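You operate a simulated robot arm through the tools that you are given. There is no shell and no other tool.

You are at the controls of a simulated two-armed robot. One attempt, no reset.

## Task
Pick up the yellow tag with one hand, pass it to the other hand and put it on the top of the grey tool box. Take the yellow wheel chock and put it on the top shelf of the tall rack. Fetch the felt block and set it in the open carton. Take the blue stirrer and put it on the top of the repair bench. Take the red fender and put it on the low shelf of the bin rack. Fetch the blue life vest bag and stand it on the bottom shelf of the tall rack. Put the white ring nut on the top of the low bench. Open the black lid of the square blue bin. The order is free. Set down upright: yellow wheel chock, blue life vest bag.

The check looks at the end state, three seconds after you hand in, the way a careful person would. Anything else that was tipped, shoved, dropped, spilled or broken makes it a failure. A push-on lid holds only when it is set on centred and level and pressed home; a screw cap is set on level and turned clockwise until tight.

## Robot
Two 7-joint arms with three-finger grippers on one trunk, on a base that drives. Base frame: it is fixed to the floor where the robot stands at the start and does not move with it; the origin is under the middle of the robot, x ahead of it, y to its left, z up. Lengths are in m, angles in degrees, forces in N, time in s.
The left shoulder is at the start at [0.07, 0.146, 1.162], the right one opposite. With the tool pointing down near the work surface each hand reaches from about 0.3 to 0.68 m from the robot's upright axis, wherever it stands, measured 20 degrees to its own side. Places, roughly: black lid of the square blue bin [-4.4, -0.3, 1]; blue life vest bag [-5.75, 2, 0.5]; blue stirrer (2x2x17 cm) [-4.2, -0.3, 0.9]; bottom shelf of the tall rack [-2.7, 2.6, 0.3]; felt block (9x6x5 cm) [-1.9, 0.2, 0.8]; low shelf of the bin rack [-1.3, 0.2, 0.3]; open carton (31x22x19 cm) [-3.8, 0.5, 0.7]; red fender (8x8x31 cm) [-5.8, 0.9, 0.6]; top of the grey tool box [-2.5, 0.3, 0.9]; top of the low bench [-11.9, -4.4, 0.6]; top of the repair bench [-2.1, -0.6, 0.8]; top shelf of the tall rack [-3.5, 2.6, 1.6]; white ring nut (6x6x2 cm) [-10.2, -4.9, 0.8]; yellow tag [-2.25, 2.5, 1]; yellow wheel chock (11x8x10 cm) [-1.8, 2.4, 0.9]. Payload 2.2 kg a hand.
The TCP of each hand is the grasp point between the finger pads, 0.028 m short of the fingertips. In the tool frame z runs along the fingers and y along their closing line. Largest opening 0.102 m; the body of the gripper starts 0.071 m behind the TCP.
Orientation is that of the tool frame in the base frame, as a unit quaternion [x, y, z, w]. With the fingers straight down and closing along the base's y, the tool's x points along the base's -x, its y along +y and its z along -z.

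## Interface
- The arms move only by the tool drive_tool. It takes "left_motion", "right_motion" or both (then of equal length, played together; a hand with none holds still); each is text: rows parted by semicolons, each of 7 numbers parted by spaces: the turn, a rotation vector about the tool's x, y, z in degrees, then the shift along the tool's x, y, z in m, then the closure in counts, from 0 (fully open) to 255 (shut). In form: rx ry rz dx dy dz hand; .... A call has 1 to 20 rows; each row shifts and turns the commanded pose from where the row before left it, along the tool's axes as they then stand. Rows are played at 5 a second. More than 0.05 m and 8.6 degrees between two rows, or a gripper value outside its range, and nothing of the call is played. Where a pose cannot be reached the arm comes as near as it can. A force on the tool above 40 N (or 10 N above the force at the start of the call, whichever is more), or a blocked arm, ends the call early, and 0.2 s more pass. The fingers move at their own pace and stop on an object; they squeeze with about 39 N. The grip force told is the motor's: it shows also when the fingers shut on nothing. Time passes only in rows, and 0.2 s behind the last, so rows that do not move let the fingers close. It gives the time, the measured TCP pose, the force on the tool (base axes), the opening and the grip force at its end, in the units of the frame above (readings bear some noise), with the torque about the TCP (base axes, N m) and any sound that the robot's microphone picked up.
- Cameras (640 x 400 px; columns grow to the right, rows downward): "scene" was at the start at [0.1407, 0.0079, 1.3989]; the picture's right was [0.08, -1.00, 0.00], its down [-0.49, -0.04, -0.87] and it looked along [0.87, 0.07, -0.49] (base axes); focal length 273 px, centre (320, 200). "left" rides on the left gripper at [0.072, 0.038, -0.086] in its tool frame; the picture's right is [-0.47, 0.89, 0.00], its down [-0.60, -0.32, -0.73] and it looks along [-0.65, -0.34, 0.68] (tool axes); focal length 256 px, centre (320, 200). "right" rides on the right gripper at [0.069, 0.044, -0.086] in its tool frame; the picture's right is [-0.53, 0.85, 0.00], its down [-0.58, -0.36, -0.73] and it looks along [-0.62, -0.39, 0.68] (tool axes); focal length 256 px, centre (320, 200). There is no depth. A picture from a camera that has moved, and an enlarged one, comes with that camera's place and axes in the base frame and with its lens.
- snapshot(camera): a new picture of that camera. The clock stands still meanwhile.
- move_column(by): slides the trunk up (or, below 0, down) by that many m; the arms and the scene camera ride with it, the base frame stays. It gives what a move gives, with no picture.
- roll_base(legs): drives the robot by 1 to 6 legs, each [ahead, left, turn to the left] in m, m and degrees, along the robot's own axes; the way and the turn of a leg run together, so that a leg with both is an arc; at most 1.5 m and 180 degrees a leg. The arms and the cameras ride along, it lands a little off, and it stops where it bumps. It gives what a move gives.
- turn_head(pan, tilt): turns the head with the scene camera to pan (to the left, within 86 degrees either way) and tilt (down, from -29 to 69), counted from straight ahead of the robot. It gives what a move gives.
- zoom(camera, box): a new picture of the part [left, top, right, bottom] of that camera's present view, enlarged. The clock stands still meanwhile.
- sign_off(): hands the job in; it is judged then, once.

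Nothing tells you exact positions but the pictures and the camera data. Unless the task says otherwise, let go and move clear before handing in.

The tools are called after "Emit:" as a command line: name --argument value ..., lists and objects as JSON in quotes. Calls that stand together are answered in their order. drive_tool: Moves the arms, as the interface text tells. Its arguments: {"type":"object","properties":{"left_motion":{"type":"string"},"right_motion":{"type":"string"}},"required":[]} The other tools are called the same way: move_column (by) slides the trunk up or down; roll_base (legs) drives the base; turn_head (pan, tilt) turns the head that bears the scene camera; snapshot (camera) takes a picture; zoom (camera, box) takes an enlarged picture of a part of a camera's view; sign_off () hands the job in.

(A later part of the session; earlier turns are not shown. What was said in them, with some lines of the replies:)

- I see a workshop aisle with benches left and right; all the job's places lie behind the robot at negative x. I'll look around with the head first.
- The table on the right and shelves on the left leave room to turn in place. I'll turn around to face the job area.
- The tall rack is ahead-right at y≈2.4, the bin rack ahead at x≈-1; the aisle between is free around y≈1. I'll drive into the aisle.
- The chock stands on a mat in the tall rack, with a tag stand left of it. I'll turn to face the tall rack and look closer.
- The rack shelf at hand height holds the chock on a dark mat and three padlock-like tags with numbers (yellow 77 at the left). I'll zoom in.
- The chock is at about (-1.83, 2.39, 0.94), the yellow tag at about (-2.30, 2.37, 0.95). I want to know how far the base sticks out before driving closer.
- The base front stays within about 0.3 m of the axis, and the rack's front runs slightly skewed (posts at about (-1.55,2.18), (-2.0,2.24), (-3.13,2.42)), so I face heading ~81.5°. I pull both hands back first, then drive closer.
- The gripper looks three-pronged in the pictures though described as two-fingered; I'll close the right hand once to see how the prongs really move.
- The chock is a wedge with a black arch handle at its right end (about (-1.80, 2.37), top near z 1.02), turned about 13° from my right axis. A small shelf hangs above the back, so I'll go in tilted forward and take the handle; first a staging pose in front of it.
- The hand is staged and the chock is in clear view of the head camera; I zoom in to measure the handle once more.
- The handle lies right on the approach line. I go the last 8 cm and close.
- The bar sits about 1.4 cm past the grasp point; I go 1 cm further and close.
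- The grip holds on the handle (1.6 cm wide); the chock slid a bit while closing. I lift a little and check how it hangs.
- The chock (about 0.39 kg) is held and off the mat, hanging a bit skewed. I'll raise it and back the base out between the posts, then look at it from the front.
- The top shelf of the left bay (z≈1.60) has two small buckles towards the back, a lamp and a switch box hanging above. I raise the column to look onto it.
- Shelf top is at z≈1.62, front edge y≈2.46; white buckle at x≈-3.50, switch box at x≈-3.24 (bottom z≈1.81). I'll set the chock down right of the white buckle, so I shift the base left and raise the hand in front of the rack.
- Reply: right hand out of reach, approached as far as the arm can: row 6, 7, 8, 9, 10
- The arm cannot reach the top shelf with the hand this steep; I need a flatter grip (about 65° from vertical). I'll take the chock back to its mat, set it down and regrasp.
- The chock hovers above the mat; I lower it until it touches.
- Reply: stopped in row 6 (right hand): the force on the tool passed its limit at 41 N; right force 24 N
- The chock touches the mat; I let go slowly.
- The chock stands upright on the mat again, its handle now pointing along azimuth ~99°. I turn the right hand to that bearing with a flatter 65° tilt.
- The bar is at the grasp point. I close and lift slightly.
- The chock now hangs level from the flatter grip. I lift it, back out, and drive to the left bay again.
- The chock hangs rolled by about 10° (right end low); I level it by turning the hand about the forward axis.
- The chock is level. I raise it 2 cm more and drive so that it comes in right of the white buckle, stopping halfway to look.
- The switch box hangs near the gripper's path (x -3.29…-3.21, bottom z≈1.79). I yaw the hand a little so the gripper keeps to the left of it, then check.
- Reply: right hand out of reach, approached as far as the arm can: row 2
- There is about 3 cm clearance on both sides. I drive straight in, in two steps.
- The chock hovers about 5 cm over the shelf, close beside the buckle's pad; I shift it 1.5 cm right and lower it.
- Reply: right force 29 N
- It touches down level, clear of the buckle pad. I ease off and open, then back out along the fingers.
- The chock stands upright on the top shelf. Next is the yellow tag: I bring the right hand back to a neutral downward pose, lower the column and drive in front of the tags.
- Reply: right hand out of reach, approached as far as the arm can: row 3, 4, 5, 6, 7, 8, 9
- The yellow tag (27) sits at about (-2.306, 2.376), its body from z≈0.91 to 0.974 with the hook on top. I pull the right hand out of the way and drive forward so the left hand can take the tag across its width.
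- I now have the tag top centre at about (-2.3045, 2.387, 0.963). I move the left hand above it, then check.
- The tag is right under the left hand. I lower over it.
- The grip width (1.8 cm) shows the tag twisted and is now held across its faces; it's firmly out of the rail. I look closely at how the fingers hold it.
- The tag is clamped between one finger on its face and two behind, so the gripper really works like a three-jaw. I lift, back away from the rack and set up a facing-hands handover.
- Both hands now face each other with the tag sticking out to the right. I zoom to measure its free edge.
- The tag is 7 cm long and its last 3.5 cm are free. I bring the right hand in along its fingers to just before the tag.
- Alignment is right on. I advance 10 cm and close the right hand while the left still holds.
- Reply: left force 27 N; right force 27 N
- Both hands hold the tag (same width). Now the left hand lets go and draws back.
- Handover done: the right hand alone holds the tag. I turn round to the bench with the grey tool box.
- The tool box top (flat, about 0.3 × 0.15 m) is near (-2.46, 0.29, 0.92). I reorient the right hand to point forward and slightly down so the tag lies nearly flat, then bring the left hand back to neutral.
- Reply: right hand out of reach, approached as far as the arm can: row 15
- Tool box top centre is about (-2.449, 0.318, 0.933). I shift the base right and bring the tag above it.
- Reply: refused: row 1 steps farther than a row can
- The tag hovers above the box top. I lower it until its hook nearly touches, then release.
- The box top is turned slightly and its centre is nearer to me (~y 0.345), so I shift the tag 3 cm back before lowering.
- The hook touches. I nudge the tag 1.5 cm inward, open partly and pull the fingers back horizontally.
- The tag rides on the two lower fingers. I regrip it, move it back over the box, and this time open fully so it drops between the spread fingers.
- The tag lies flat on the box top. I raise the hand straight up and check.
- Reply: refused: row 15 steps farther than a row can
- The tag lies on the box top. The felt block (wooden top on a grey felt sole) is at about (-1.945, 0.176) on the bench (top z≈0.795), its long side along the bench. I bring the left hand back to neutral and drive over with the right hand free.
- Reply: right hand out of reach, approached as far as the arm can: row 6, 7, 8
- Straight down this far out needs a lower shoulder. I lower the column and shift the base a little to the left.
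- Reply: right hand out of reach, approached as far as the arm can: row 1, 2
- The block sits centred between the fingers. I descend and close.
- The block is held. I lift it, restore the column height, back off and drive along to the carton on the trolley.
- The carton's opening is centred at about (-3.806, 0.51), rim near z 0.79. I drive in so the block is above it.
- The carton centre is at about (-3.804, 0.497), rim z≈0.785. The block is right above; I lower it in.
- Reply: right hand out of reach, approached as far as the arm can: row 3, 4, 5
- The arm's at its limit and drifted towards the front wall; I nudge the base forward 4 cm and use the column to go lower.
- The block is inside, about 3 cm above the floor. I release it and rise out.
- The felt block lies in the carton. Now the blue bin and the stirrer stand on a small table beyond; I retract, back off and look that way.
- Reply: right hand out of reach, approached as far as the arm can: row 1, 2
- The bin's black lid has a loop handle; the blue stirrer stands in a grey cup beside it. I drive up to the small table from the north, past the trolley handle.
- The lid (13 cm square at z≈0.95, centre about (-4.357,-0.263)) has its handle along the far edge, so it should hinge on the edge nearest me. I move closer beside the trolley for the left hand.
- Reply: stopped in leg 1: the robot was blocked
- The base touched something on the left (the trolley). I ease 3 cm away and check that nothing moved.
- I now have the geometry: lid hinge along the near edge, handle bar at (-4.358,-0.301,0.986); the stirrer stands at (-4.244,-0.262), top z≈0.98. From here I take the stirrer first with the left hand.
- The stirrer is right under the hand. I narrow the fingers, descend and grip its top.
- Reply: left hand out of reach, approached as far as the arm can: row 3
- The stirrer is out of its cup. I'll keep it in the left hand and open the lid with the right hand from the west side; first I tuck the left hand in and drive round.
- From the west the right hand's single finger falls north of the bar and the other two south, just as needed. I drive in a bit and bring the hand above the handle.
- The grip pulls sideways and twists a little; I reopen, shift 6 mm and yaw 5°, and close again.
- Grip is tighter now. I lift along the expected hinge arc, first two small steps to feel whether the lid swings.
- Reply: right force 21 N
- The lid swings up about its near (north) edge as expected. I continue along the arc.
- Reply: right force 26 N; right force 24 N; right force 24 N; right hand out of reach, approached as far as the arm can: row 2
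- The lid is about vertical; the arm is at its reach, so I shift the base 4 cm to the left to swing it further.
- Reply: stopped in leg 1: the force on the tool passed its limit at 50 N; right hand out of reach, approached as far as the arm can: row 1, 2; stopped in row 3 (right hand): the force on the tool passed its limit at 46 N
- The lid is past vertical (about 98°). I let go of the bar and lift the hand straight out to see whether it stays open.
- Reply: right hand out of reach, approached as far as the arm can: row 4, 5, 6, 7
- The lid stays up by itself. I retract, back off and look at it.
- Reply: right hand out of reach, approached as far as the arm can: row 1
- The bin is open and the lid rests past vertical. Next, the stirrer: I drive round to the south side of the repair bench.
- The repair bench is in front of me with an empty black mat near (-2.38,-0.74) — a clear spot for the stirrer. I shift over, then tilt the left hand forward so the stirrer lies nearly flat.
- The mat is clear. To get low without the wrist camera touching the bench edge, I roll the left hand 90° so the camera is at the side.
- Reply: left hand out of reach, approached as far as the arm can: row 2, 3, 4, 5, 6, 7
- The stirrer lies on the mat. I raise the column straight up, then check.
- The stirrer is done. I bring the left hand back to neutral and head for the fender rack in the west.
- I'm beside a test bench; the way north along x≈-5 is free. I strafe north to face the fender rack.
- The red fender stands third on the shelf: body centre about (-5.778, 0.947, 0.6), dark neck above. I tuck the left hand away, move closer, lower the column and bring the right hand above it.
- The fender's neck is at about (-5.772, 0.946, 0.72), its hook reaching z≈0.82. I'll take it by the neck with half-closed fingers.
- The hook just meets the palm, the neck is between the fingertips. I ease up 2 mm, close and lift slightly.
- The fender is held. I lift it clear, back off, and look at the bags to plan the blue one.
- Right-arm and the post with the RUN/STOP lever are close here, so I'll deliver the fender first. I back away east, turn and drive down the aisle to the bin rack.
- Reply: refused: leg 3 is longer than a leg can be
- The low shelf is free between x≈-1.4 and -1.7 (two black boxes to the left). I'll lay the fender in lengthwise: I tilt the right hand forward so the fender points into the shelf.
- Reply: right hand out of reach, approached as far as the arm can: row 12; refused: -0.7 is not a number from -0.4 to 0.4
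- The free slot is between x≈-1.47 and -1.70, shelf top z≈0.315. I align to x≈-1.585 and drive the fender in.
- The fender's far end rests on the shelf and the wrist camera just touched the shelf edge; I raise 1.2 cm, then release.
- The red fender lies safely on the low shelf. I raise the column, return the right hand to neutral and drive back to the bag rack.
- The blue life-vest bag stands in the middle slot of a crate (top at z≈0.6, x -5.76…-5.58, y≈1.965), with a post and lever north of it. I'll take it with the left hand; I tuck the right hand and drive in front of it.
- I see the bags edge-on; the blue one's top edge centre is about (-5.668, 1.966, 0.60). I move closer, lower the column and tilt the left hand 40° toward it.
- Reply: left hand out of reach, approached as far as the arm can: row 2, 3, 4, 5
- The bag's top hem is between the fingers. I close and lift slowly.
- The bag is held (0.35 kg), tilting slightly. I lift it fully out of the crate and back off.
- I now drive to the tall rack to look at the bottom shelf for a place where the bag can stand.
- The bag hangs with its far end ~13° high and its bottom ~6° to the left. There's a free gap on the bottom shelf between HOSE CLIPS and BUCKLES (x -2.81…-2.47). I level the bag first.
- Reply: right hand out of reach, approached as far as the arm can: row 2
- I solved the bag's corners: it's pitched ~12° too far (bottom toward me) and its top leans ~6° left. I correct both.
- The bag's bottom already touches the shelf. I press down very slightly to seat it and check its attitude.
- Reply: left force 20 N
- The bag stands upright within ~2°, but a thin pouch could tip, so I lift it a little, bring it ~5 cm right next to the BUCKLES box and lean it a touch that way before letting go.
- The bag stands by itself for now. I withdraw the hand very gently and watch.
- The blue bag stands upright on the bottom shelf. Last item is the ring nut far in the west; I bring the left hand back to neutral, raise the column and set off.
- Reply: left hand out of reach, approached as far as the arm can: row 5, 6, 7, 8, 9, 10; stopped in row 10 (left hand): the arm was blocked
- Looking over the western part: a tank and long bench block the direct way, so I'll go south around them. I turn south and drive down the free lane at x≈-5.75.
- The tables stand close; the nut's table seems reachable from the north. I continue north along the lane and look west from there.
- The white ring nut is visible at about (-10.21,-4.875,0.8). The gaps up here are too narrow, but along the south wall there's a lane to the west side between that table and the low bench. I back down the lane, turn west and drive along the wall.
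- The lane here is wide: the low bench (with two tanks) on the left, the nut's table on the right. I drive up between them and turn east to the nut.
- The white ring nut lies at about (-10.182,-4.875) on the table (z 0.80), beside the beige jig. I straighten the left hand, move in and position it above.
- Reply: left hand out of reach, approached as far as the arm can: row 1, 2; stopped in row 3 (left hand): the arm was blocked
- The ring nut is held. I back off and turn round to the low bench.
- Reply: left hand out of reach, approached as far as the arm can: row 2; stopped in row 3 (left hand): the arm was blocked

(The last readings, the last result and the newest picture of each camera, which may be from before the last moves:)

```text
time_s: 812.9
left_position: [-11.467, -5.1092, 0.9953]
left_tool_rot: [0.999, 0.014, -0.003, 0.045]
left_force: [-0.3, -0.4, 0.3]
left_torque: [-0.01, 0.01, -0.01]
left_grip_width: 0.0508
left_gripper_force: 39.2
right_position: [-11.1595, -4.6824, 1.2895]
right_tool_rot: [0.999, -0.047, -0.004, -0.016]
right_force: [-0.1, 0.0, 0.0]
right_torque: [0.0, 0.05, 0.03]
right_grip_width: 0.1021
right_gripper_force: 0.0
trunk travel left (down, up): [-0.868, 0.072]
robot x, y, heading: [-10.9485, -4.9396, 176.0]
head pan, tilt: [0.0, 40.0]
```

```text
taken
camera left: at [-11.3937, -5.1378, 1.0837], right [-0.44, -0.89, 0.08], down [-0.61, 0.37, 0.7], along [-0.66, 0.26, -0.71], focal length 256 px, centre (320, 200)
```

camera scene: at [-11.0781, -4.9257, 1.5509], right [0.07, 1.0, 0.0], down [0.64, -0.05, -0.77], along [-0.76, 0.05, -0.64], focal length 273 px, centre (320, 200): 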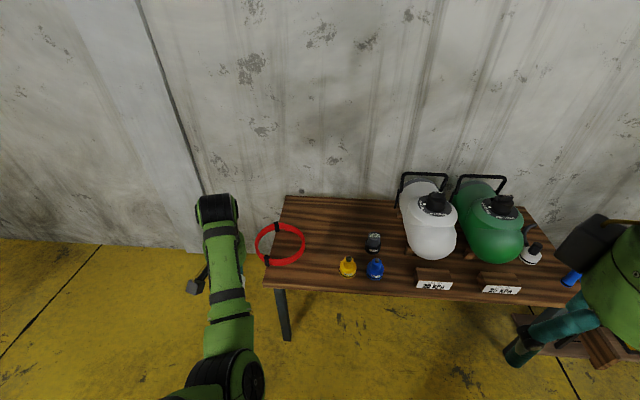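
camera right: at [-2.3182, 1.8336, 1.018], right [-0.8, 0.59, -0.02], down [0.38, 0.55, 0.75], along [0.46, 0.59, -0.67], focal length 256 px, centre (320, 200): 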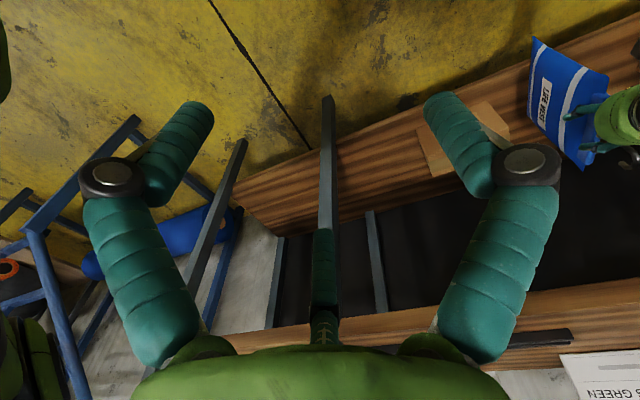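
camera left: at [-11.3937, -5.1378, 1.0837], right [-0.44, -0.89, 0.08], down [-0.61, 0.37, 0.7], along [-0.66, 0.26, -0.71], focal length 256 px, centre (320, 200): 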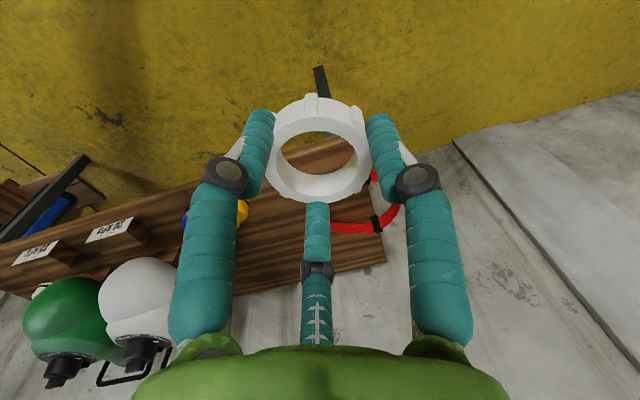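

The low bench has a clear spot between the red ring and the small weights, around (-11.90,-4.83). I move in and lower the column.

Emit:
roll_base --legs '[[0.28, -0.18, 0]]'

Emit:
drive_tool --left_motion "5 0 0 0 0 0 255; 0 0 0 -0.04 0 0 255; 0 0 0 -0.04 0 0 255; 0 0 0 0 0 0 255"

Emit:
move_column --by -0.2

Emit:
snapshot --camera "scene"

Emit:
snapshot --camera "left"

```text
time_s: 815.1
left_position: [-11.7305, -4.9122, 0.9956]
left_tool_rot: [0.999, 0.013, -0.004, 0.045]
left_force: [0.1, -0.3, -0.7]
left_torque: [0.04, -0.02, -0.01]
left_grip_width: 0.0505
left_gripper_force: 38.7
right_position: [-11.4234, -4.4848, 1.2894]
right_tool_rot: [0.999, -0.047, -0.006, -0.016]
right_force: [0.3, 0.4, 0.3]
right_torque: [0.02, 0.01, 0.02]
right_grip_width: 0.1019
right_gripper_force: 0.1
trunk travel left (down, up): [-0.868, 0.072]
robot x, y, heading: [-11.2121, -4.7396, 175.9]
head pan, tilt: [0.0, 40.0]
```

```text
time_s: 816.1
left_position: [-11.8135, -4.9146, 0.9957]
left_tool_rot: [1.0, 0.014, -0.004, 0.001]
left_force: [0.2, -0.3, 0.0]
left_torque: [-0.01, 0.02, 0.0]
left_grip_width: 0.0503
left_gripper_force: 38.3
right_position: [-11.424, -4.4841, 1.2888]
right_tool_rot: [0.999, -0.046, -0.005, -0.015]
right_force: [0.8, -0.2, 0.8]
right_torque: [0.01, 0.01, -0.01]
right_grip_width: 0.1021
right_gripper_force: 0.1
trunk travel left (down, up): [-0.868, 0.072]
robot x, y, heading: [-11.2111, -4.7415, 176.0]
head pan, tilt: [0.0, 40.0]
```

```text
time_s: 818.2
left_position: [-11.8134, -4.9149, 0.7958]
left_tool_rot: [1.0, 0.015, -0.003, 0.001]
left_force: [-0.1, 0.1, 0.8]
left_torque: [0.03, 0.02, 0.04]
left_grip_width: 0.0505
left_gripper_force: 38.8
right_position: [-11.4242, -4.4841, 1.0886]
right_tool_rot: [0.999, -0.046, -0.005, -0.015]
right_force: [0.0, 0.2, -0.1]
right_torque: [-0.03, 0.03, 0.01]
right_grip_width: 0.1019
right_gripper_force: 0.1
trunk travel left (down, up): [-0.668, 0.272]
robot x, y, heading: [-11.2109, -4.7375, 176.1]
head pan, tilt: [0.0, 40.0]
```

```text
taken
camera scene: at [-11.3438, -4.7279, 1.351], right [0.07, 1.0, 0.0], down [0.64, -0.05, -0.77], along [-0.76, 0.05, -0.64], focal length 273 px, centre (320, 200)
```

scene: 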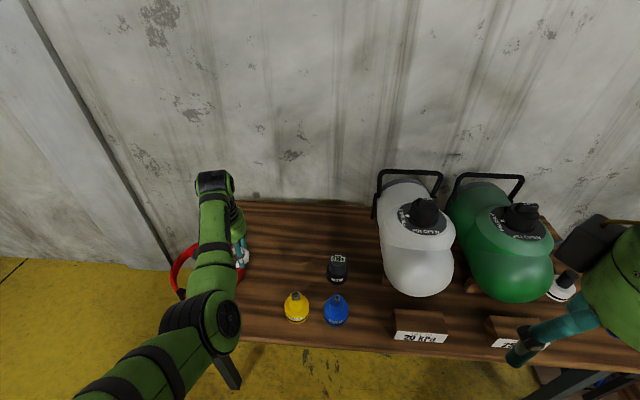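

```text
taken
camera left: at [-11.7397, -4.9508, 0.8797], right [-0.44, -0.9, 0.01], down [-0.61, 0.3, 0.73], along [-0.66, 0.32, -0.68], focal length 256 px, centre (320, 200)
```

left: 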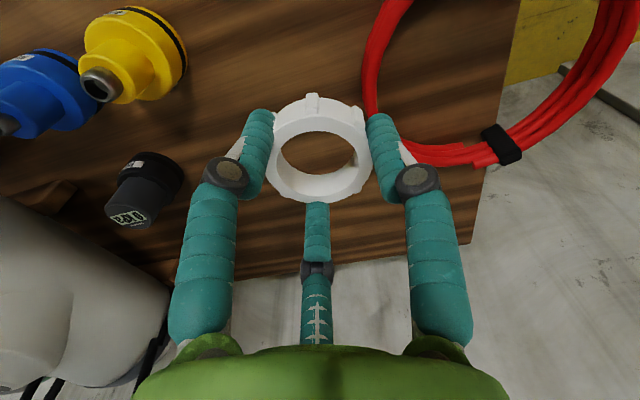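

Emit:
drive_tool --left_motion "0 0 0 -0.041 -0.0255 0 255; 0 0 0 -0.041 -0.0255 0 255; 0 0 0 -0.041 -0.0255 0 255; 0 0 0 0 0 0.04 255; 0 0 0 0 0 0.04 255; 0 0 0 0 0 0 255"

Emit:
snapshot --camera "left"

Emit:
snapshot --camera "scene"

```text
time_s: 819.6
left_position: [-11.8418, -4.878, 0.7254]
left_tool_rot: [1.0, 0.014, -0.004, 0.0]
left_force: [-0.4, 0.1, -0.8]
left_torque: [-0.02, 0.0, -0.02]
left_grip_width: 0.0505
left_gripper_force: 38.9
left hand out of reach, approached as far as the arm can: row 2, 3, 4, 5
right_position: [-11.4249, -4.4837, 1.0886]
right_tool_rot: [0.999, -0.047, -0.005, -0.015]
right_force: [-0.2, 0.3, -0.4]
right_torque: [-0.01, 0.01, -0.01]
right_grip_width: 0.102
right_gripper_force: 0.1
trunk travel left (down, up): [-0.668, 0.272]
robot x, y, heading: [-11.2131, -4.7372, 175.9]
head pan, tilt: [0.0, 40.0]
```

```text
taken
camera left: at [-11.7672, -4.9141, 0.8098], right [-0.44, -0.9, 0.01], down [-0.61, 0.3, 0.73], along [-0.66, 0.32, -0.68], focal length 256 px, centre (320, 200)
```

left: 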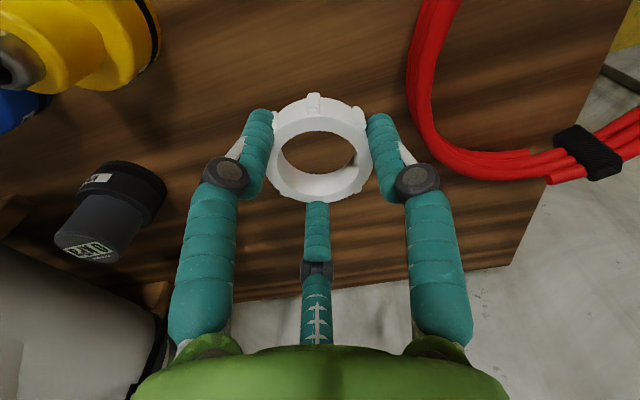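

```text
taken
camera scene: at [-11.3437, -4.7277, 1.3509], right [0.07, 1.0, 0.0], down [0.64, -0.05, -0.77], along [-0.76, 0.05, -0.64], focal length 273 px, centre (320, 200)
```

scene: 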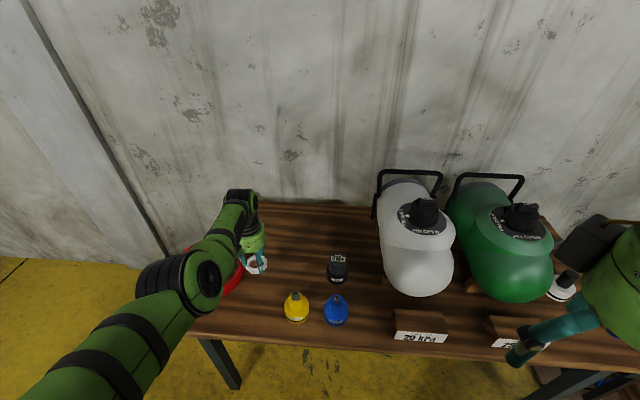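

Emit:
roll_base --legs '[[0.04, -0.06, 0]]'

Emit:
move_column --by -0.07

Emit:
snapshot --camera "left"

Emit:
zoom --camera "scene" --box '[180, 170, 360, 330]'

```text
time_s: 820.7
left_position: [-11.8763, -4.8176, 0.7251]
left_tool_rot: [1.0, 0.014, -0.003, 0.0]
left_force: [1.0, 0.5, 0.7]
left_torque: [-0.02, -0.02, -0.02]
left_grip_width: 0.0503
left_gripper_force: 39.5
right_position: [-11.4601, -4.4237, 1.0879]
right_tool_rot: [0.999, -0.045, -0.005, -0.016]
right_force: [-0.2, -0.3, -0.4]
right_torque: [0.0, 0.02, -0.02]
right_grip_width: 0.102
right_gripper_force: 0.1
trunk travel left (down, up): [-0.668, 0.272]
robot x, y, heading: [-11.2423, -4.6788, 176.2]
head pan, tilt: [0.0, 40.0]
```

```text
time_s: 821.7
left_position: [-11.8764, -4.8172, 0.6559]
left_tool_rot: [1.0, 0.013, -0.003, 0.001]
left_force: [-0.3, 0.0, 0.6]
left_torque: [0.0, 0.0, 0.0]
left_grip_width: 0.0508
left_gripper_force: 39.9
right_position: [-11.4602, -4.4224, 1.0192]
right_tool_rot: [0.999, -0.045, -0.004, -0.015]
right_force: [0.5, 0.0, 0.2]
right_torque: [0.01, 0.03, -0.01]
right_grip_width: 0.1017
right_gripper_force: 0.1
trunk travel left (down, up): [-0.598, 0.342]
robot x, y, heading: [-11.2449, -4.6783, 175.9]
head pan, tilt: [0.0, 40.0]
```

```text
taken
camera left: at [-11.8027, -4.8536, 0.7399], right [-0.44, -0.9, 0.01], down [-0.61, 0.3, 0.73], along [-0.66, 0.32, -0.68], focal length 256 px, centre (320, 200)
```

left: 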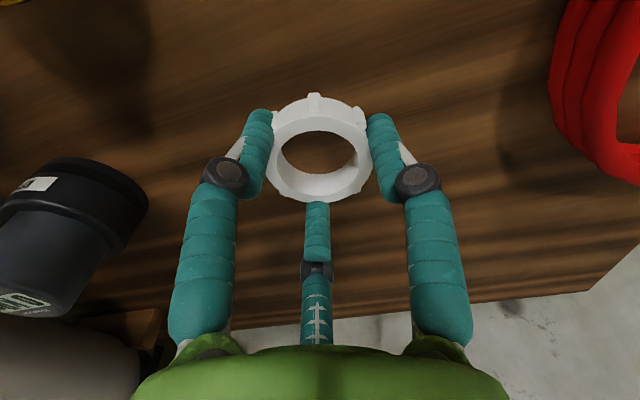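

```text
2.50 times, centred on (270, 250) of scene
camera zoom: at [-11.3793, -4.6666, 1.2809], right [0.07, 1.0, 0.0], down [0.64, -0.05, -0.77], along [-0.76, 0.05, -0.64], focal length 683 px, centre (445, 75)
```

zoom: 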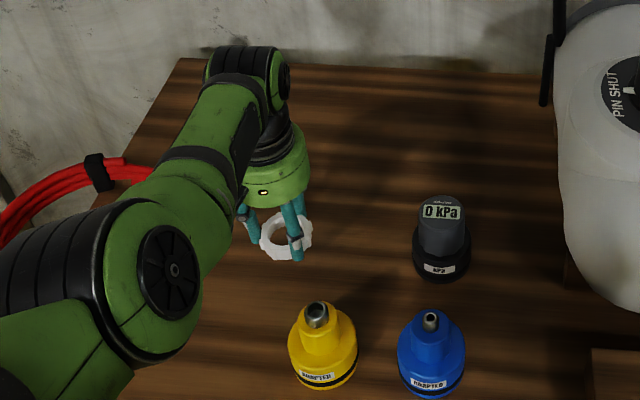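

Emit:
move_column --by -0.015

Emit:
move_column --by -0.008

```text
time_s: 822.4
left_position: [-11.8758, -4.8173, 0.6407]
left_tool_rot: [1.0, 0.013, -0.003, 0.002]
left_force: [-0.5, -0.6, 0.1]
left_torque: [-0.01, 0.0, -0.02]
left_grip_width: 0.0508
left_gripper_force: 39.0
right_position: [-11.4606, -4.4247, 1.0037]
right_tool_rot: [0.999, -0.046, -0.005, -0.015]
right_force: [0.6, -0.7, 0.6]
right_torque: [-0.03, 0.0, 0.01]
right_grip_width: 0.1019
right_gripper_force: 0.0
trunk travel left (down, up): [-0.583, 0.357]
robot x, y, heading: [-11.2476, -4.6784, 175.9]
head pan, tilt: [0.0, 40.0]
```

```text
time_s: 822.9
left_position: [-11.8758, -4.8178, 0.6312]
left_tool_rot: [1.0, 0.015, -0.003, 0.001]
left_force: [-0.4, -0.7, 0.0]
left_torque: [-0.01, 0.02, 0.03]
left_grip_width: 0.0506
left_gripper_force: 39.1
right_position: [-11.4608, -4.4238, 0.9945]
right_tool_rot: [0.999, -0.045, -0.005, -0.015]
right_force: [0.2, -0.2, 0.1]
right_torque: [0.02, 0.0, -0.01]
right_grip_width: 0.1022
right_gripper_force: 0.1
trunk travel left (down, up): [-0.575, 0.365]
robot x, y, heading: [-11.2442, -4.6773, 175.8]
head pan, tilt: [0.0, 40.0]
```

Emit:
move_column --by -0.006

Emit:
move_column --by -0.006

Emit:
snapshot --camera "left"

Emit:
zoom --camera "scene" --box '[180, 170, 360, 330]'

```text
time_s: 823.5
left_position: [-11.876, -4.8159, 0.6314]
left_tool_rot: [1.0, 0.015, -0.007, 0.001]
left_force: [3.8, -0.2, 21.9]
left_torque: [0.09, -0.57, 0.02]
left_grip_width: 0.0507
left_gripper_force: 39.2
right_position: [-11.4585, -4.4235, 0.99]
right_tool_rot: [0.999, -0.045, -0.006, -0.015]
right_force: [0.2, 0.8, -0.3]
right_torque: [0.05, -0.01, 0.0]
right_grip_width: 0.1021
right_gripper_force: 0.1
trunk travel left (down, up): [-0.569, 0.371]
robot x, y, heading: [-11.2451, -4.6798, 176.0]
head pan, tilt: [0.0, 40.0]
```

```text
time_s: 824.0
left_position: [-11.8757, -4.8165, 0.627]
left_tool_rot: [1.0, 0.015, -0.01, 0.002]
left_force: [3.2, -1.7, 33.1]
left_torque: [0.08, -0.39, 0.14]
left_grip_width: 0.0506
left_gripper_force: 38.9
right_position: [-11.4553, -4.4225, 0.9834]
right_tool_rot: [0.999, -0.046, -0.008, -0.016]
right_force: [0.5, 0.5, -0.1]
right_torque: [-0.05, 0.0, -0.03]
right_grip_width: 0.1017
right_gripper_force: 0.0
trunk travel left (down, up): [-0.563, 0.377]
robot x, y, heading: [-11.2455, -4.676, 175.9]
head pan, tilt: [0.0, 40.0]
```

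```text
taken
camera left: at [-11.8017, -4.8532, 0.7109], right [-0.44, -0.9, 0.01], down [-0.6, 0.3, 0.74], along [-0.67, 0.32, -0.67], focal length 256 px, centre (320, 200)
```

left: 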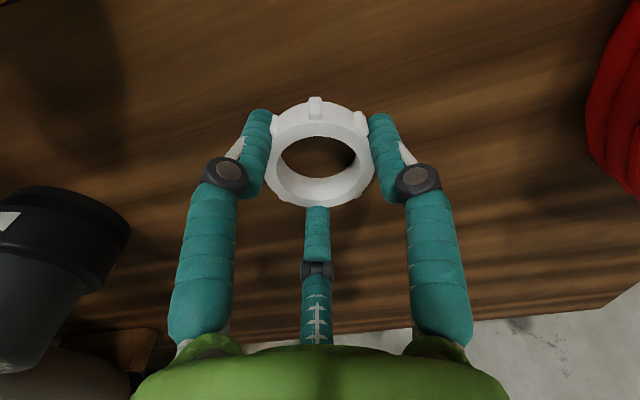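

```text
2.50 times, centred on (270, 250) of scene
camera zoom: at [-11.3735, -4.6657, 1.2467], right [0.07, 1.0, 0.0], down [0.64, -0.05, -0.77], along [-0.77, 0.05, -0.64], focal length 683 px, centre (445, 75)
```

zoom: 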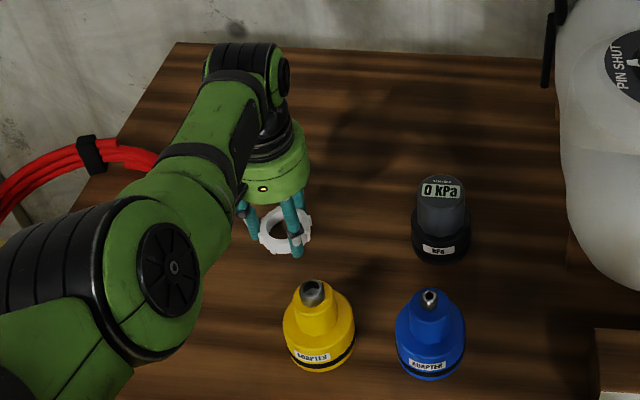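

Contact with the bench (33 N). I ease up, open the fingers and rise.

Emit:
move_column --by 0.008

Emit:
drive_tool --left_motion "0 0 0 0 0 0 100; 0 0 0 0 0 0 60; 0 0 0 0 0 0 60; 0 0 0 0 0 0 60"

Emit:
move_column --by 0.15

Emit:
snapshot --camera "left"

Emit:
zoom --camera "scene" --box '[180, 170, 360, 330]'

```text
time_s: 824.6
left_position: [-11.8753, -4.8181, 0.628]
left_tool_rot: [1.0, 0.014, -0.003, 0.001]
left_force: [-2.8, -0.1, 5.7]
left_torque: [-0.07, 0.24, 0.0]
left_grip_width: 0.0506
left_gripper_force: 38.8
right_position: [-11.4605, -4.4224, 0.9914]
right_tool_rot: [0.999, -0.046, -0.005, -0.015]
right_force: [-0.3, -0.1, -0.3]
right_torque: [-0.01, 0.01, -0.03]
right_grip_width: 0.1024
right_gripper_force: 0.1
trunk travel left (down, up): [-0.571, 0.369]
robot x, y, heading: [-11.2413, -4.6792, 176.4]
head pan, tilt: [0.0, 40.0]
```

```text
time_s: 825.6
left_position: [-11.8759, -4.8178, 0.6278]
left_tool_rot: [1.0, 0.014, -0.003, 0.001]
left_force: [-0.8, -0.2, -0.2]
left_torque: [0.0, -0.02, 0.0]
left_grip_width: 0.0779
left_gripper_force: 0.1
right_position: [-11.4608, -4.4216, 0.9909]
right_tool_rot: [0.999, -0.045, -0.005, -0.015]
right_force: [-0.3, 0.0, 0.1]
right_torque: [-0.01, -0.03, 0.01]
right_grip_width: 0.1019
right_gripper_force: 0.0
trunk travel left (down, up): [-0.571, 0.369]
robot x, y, heading: [-11.2445, -4.6782, 176.0]
head pan, tilt: [0.0, 40.0]
```

```text
time_s: 827.4
left_position: [-11.8762, -4.8168, 0.7774]
left_tool_rot: [1.0, 0.014, -0.004, 0.001]
left_force: [-0.3, -0.1, 0.6]
left_torque: [0.01, 0.03, 0.03]
left_grip_width: 0.0781
left_gripper_force: 0.0
right_position: [-11.4601, -4.4233, 1.1411]
right_tool_rot: [0.999, -0.046, -0.005, -0.015]
right_force: [0.5, 0.7, 0.1]
right_torque: [0.0, -0.02, -0.01]
right_grip_width: 0.1018
right_gripper_force: 0.0
trunk travel left (down, up): [-0.721, 0.219]
robot x, y, heading: [-11.2452, -4.6754, 176.0]
head pan, tilt: [0.0, 40.0]
```

```text
taken
camera left: at [-11.8028, -4.8536, 0.8627], right [-0.44, -0.9, 0.01], down [-0.61, 0.3, 0.73], along [-0.66, 0.32, -0.68], focal length 256 px, centre (320, 200)
```

left: 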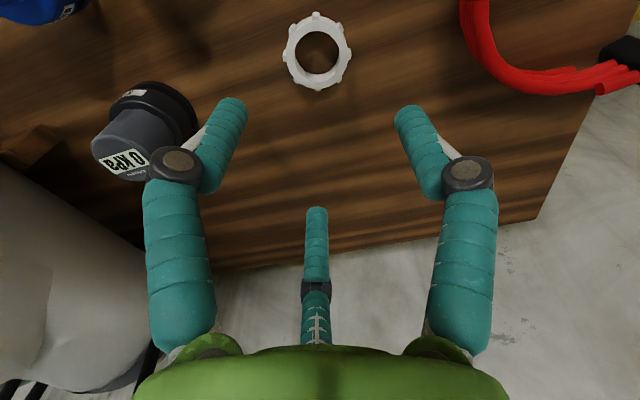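

```text
2.50 times, centred on (270, 250) of scene
camera zoom: at [-11.3795, -4.6666, 1.4038], right [0.07, 1.0, 0.0], down [0.64, -0.05, -0.77], along [-0.76, 0.05, -0.64], focal length 683 px, centre (445, 75)
```

zoom: 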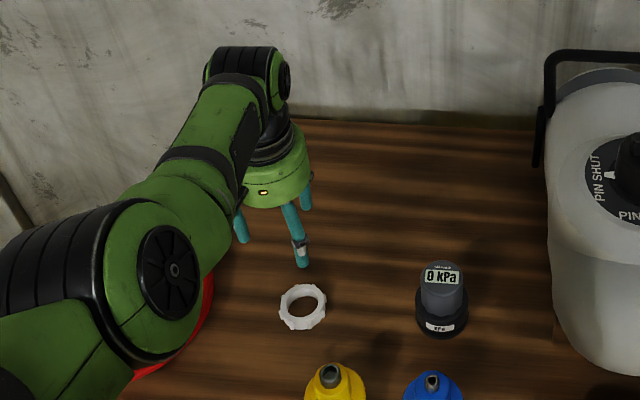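

The ring nut lies on the low bench and nothing else was touched. I move clear before handing in.

Emit:
roll_base --legs '[[-0.3, 0, 0]]'

Emit:
snapshot --camera "scene"

```text
time_s: 829.3
left_position: [-11.5893, -4.8444, 0.7779]
left_tool_rot: [1.0, 0.022, -0.004, 0.003]
left_force: [-0.1, 0.4, 0.7]
left_torque: [-0.01, 0.03, 0.03]
left_grip_width: 0.0784
left_gripper_force: 0.2
right_position: [-11.1806, -4.4434, 1.1412]
right_tool_rot: [0.999, -0.04, -0.004, -0.016]
right_force: [0.7, -0.1, 0.1]
right_torque: [-0.03, 0.03, -0.01]
right_grip_width: 0.102
right_gripper_force: 0.0
trunk travel left (down, up): [-0.721, 0.219]
robot x, y, heading: [-10.9647, -4.6915, 176.7]
head pan, tilt: [0.0, 40.0]
```

```text
taken
camera scene: at [-11.0962, -4.6866, 1.4038], right [0.06, 1.0, 0.0], down [0.64, -0.04, -0.77], along [-0.76, 0.04, -0.64], focal length 273 px, centre (320, 200)
```

scene: 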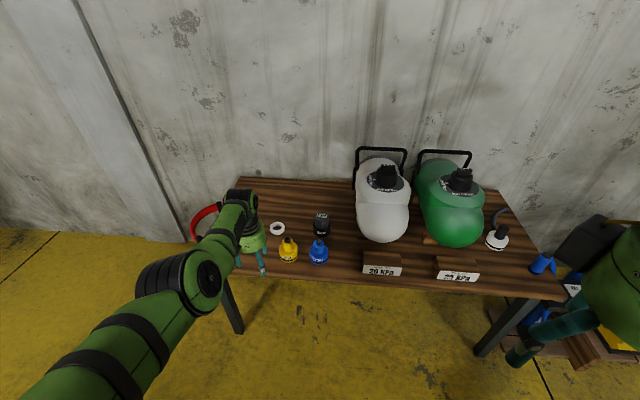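

All eight jobs are done: tag, chock, felt block, stirrer, fender, bag and ring nut are in place and the bin lid is open. Both hands are empty and clear, so I hand in.

Emit:
sign_off

```text
The job is handed in.
```

I did all eight jobs and handed in; the result of the check isn't back yet. I looked at each item with the cameras after setting it down, but I didn't go back for a second look before handing in.

| Item | Where it is now |
|---|---|
| Yellow tag | Passed from the left hand to the right and lying flat on the grey tool box, with its front edge at or slightly over the lid edge |
| Yellow wheel chock | Upright on the top shelf of the tall rack, right of the white buckle |
| Felt block | Inside the open carton; dropped about 3 cm onto the floor of it |
| Blue stirrer | Lying on the black mat on the repair bench |
| Red fender | Lying on its side on the low shelf of the bin rack |
| Blue life vest bag | Upright on the bottom shelf of the tall rack, next to the "BUCKLES" box |
| White ring nut | On the low bench, clear of the red ring and the weights |
| Black bin lid | Open, leaning a little past vertical, and it stayed there |

Three things could count against it:
- **Trolley:** the robot bumped something beside the carton trolley once, on its way to the blue bin. I couldn't see what it touched. The trolley and carton looked in place afterwards.
- **Bin rack shelf:** the wrist camera touched the front edge of the low shelf while I placed the fender. Nothing moved that I could see.
- **Tag:** my first try at letting it go on the tool box dragged it back toward the edge, so I gripped it again and set it down a second time.
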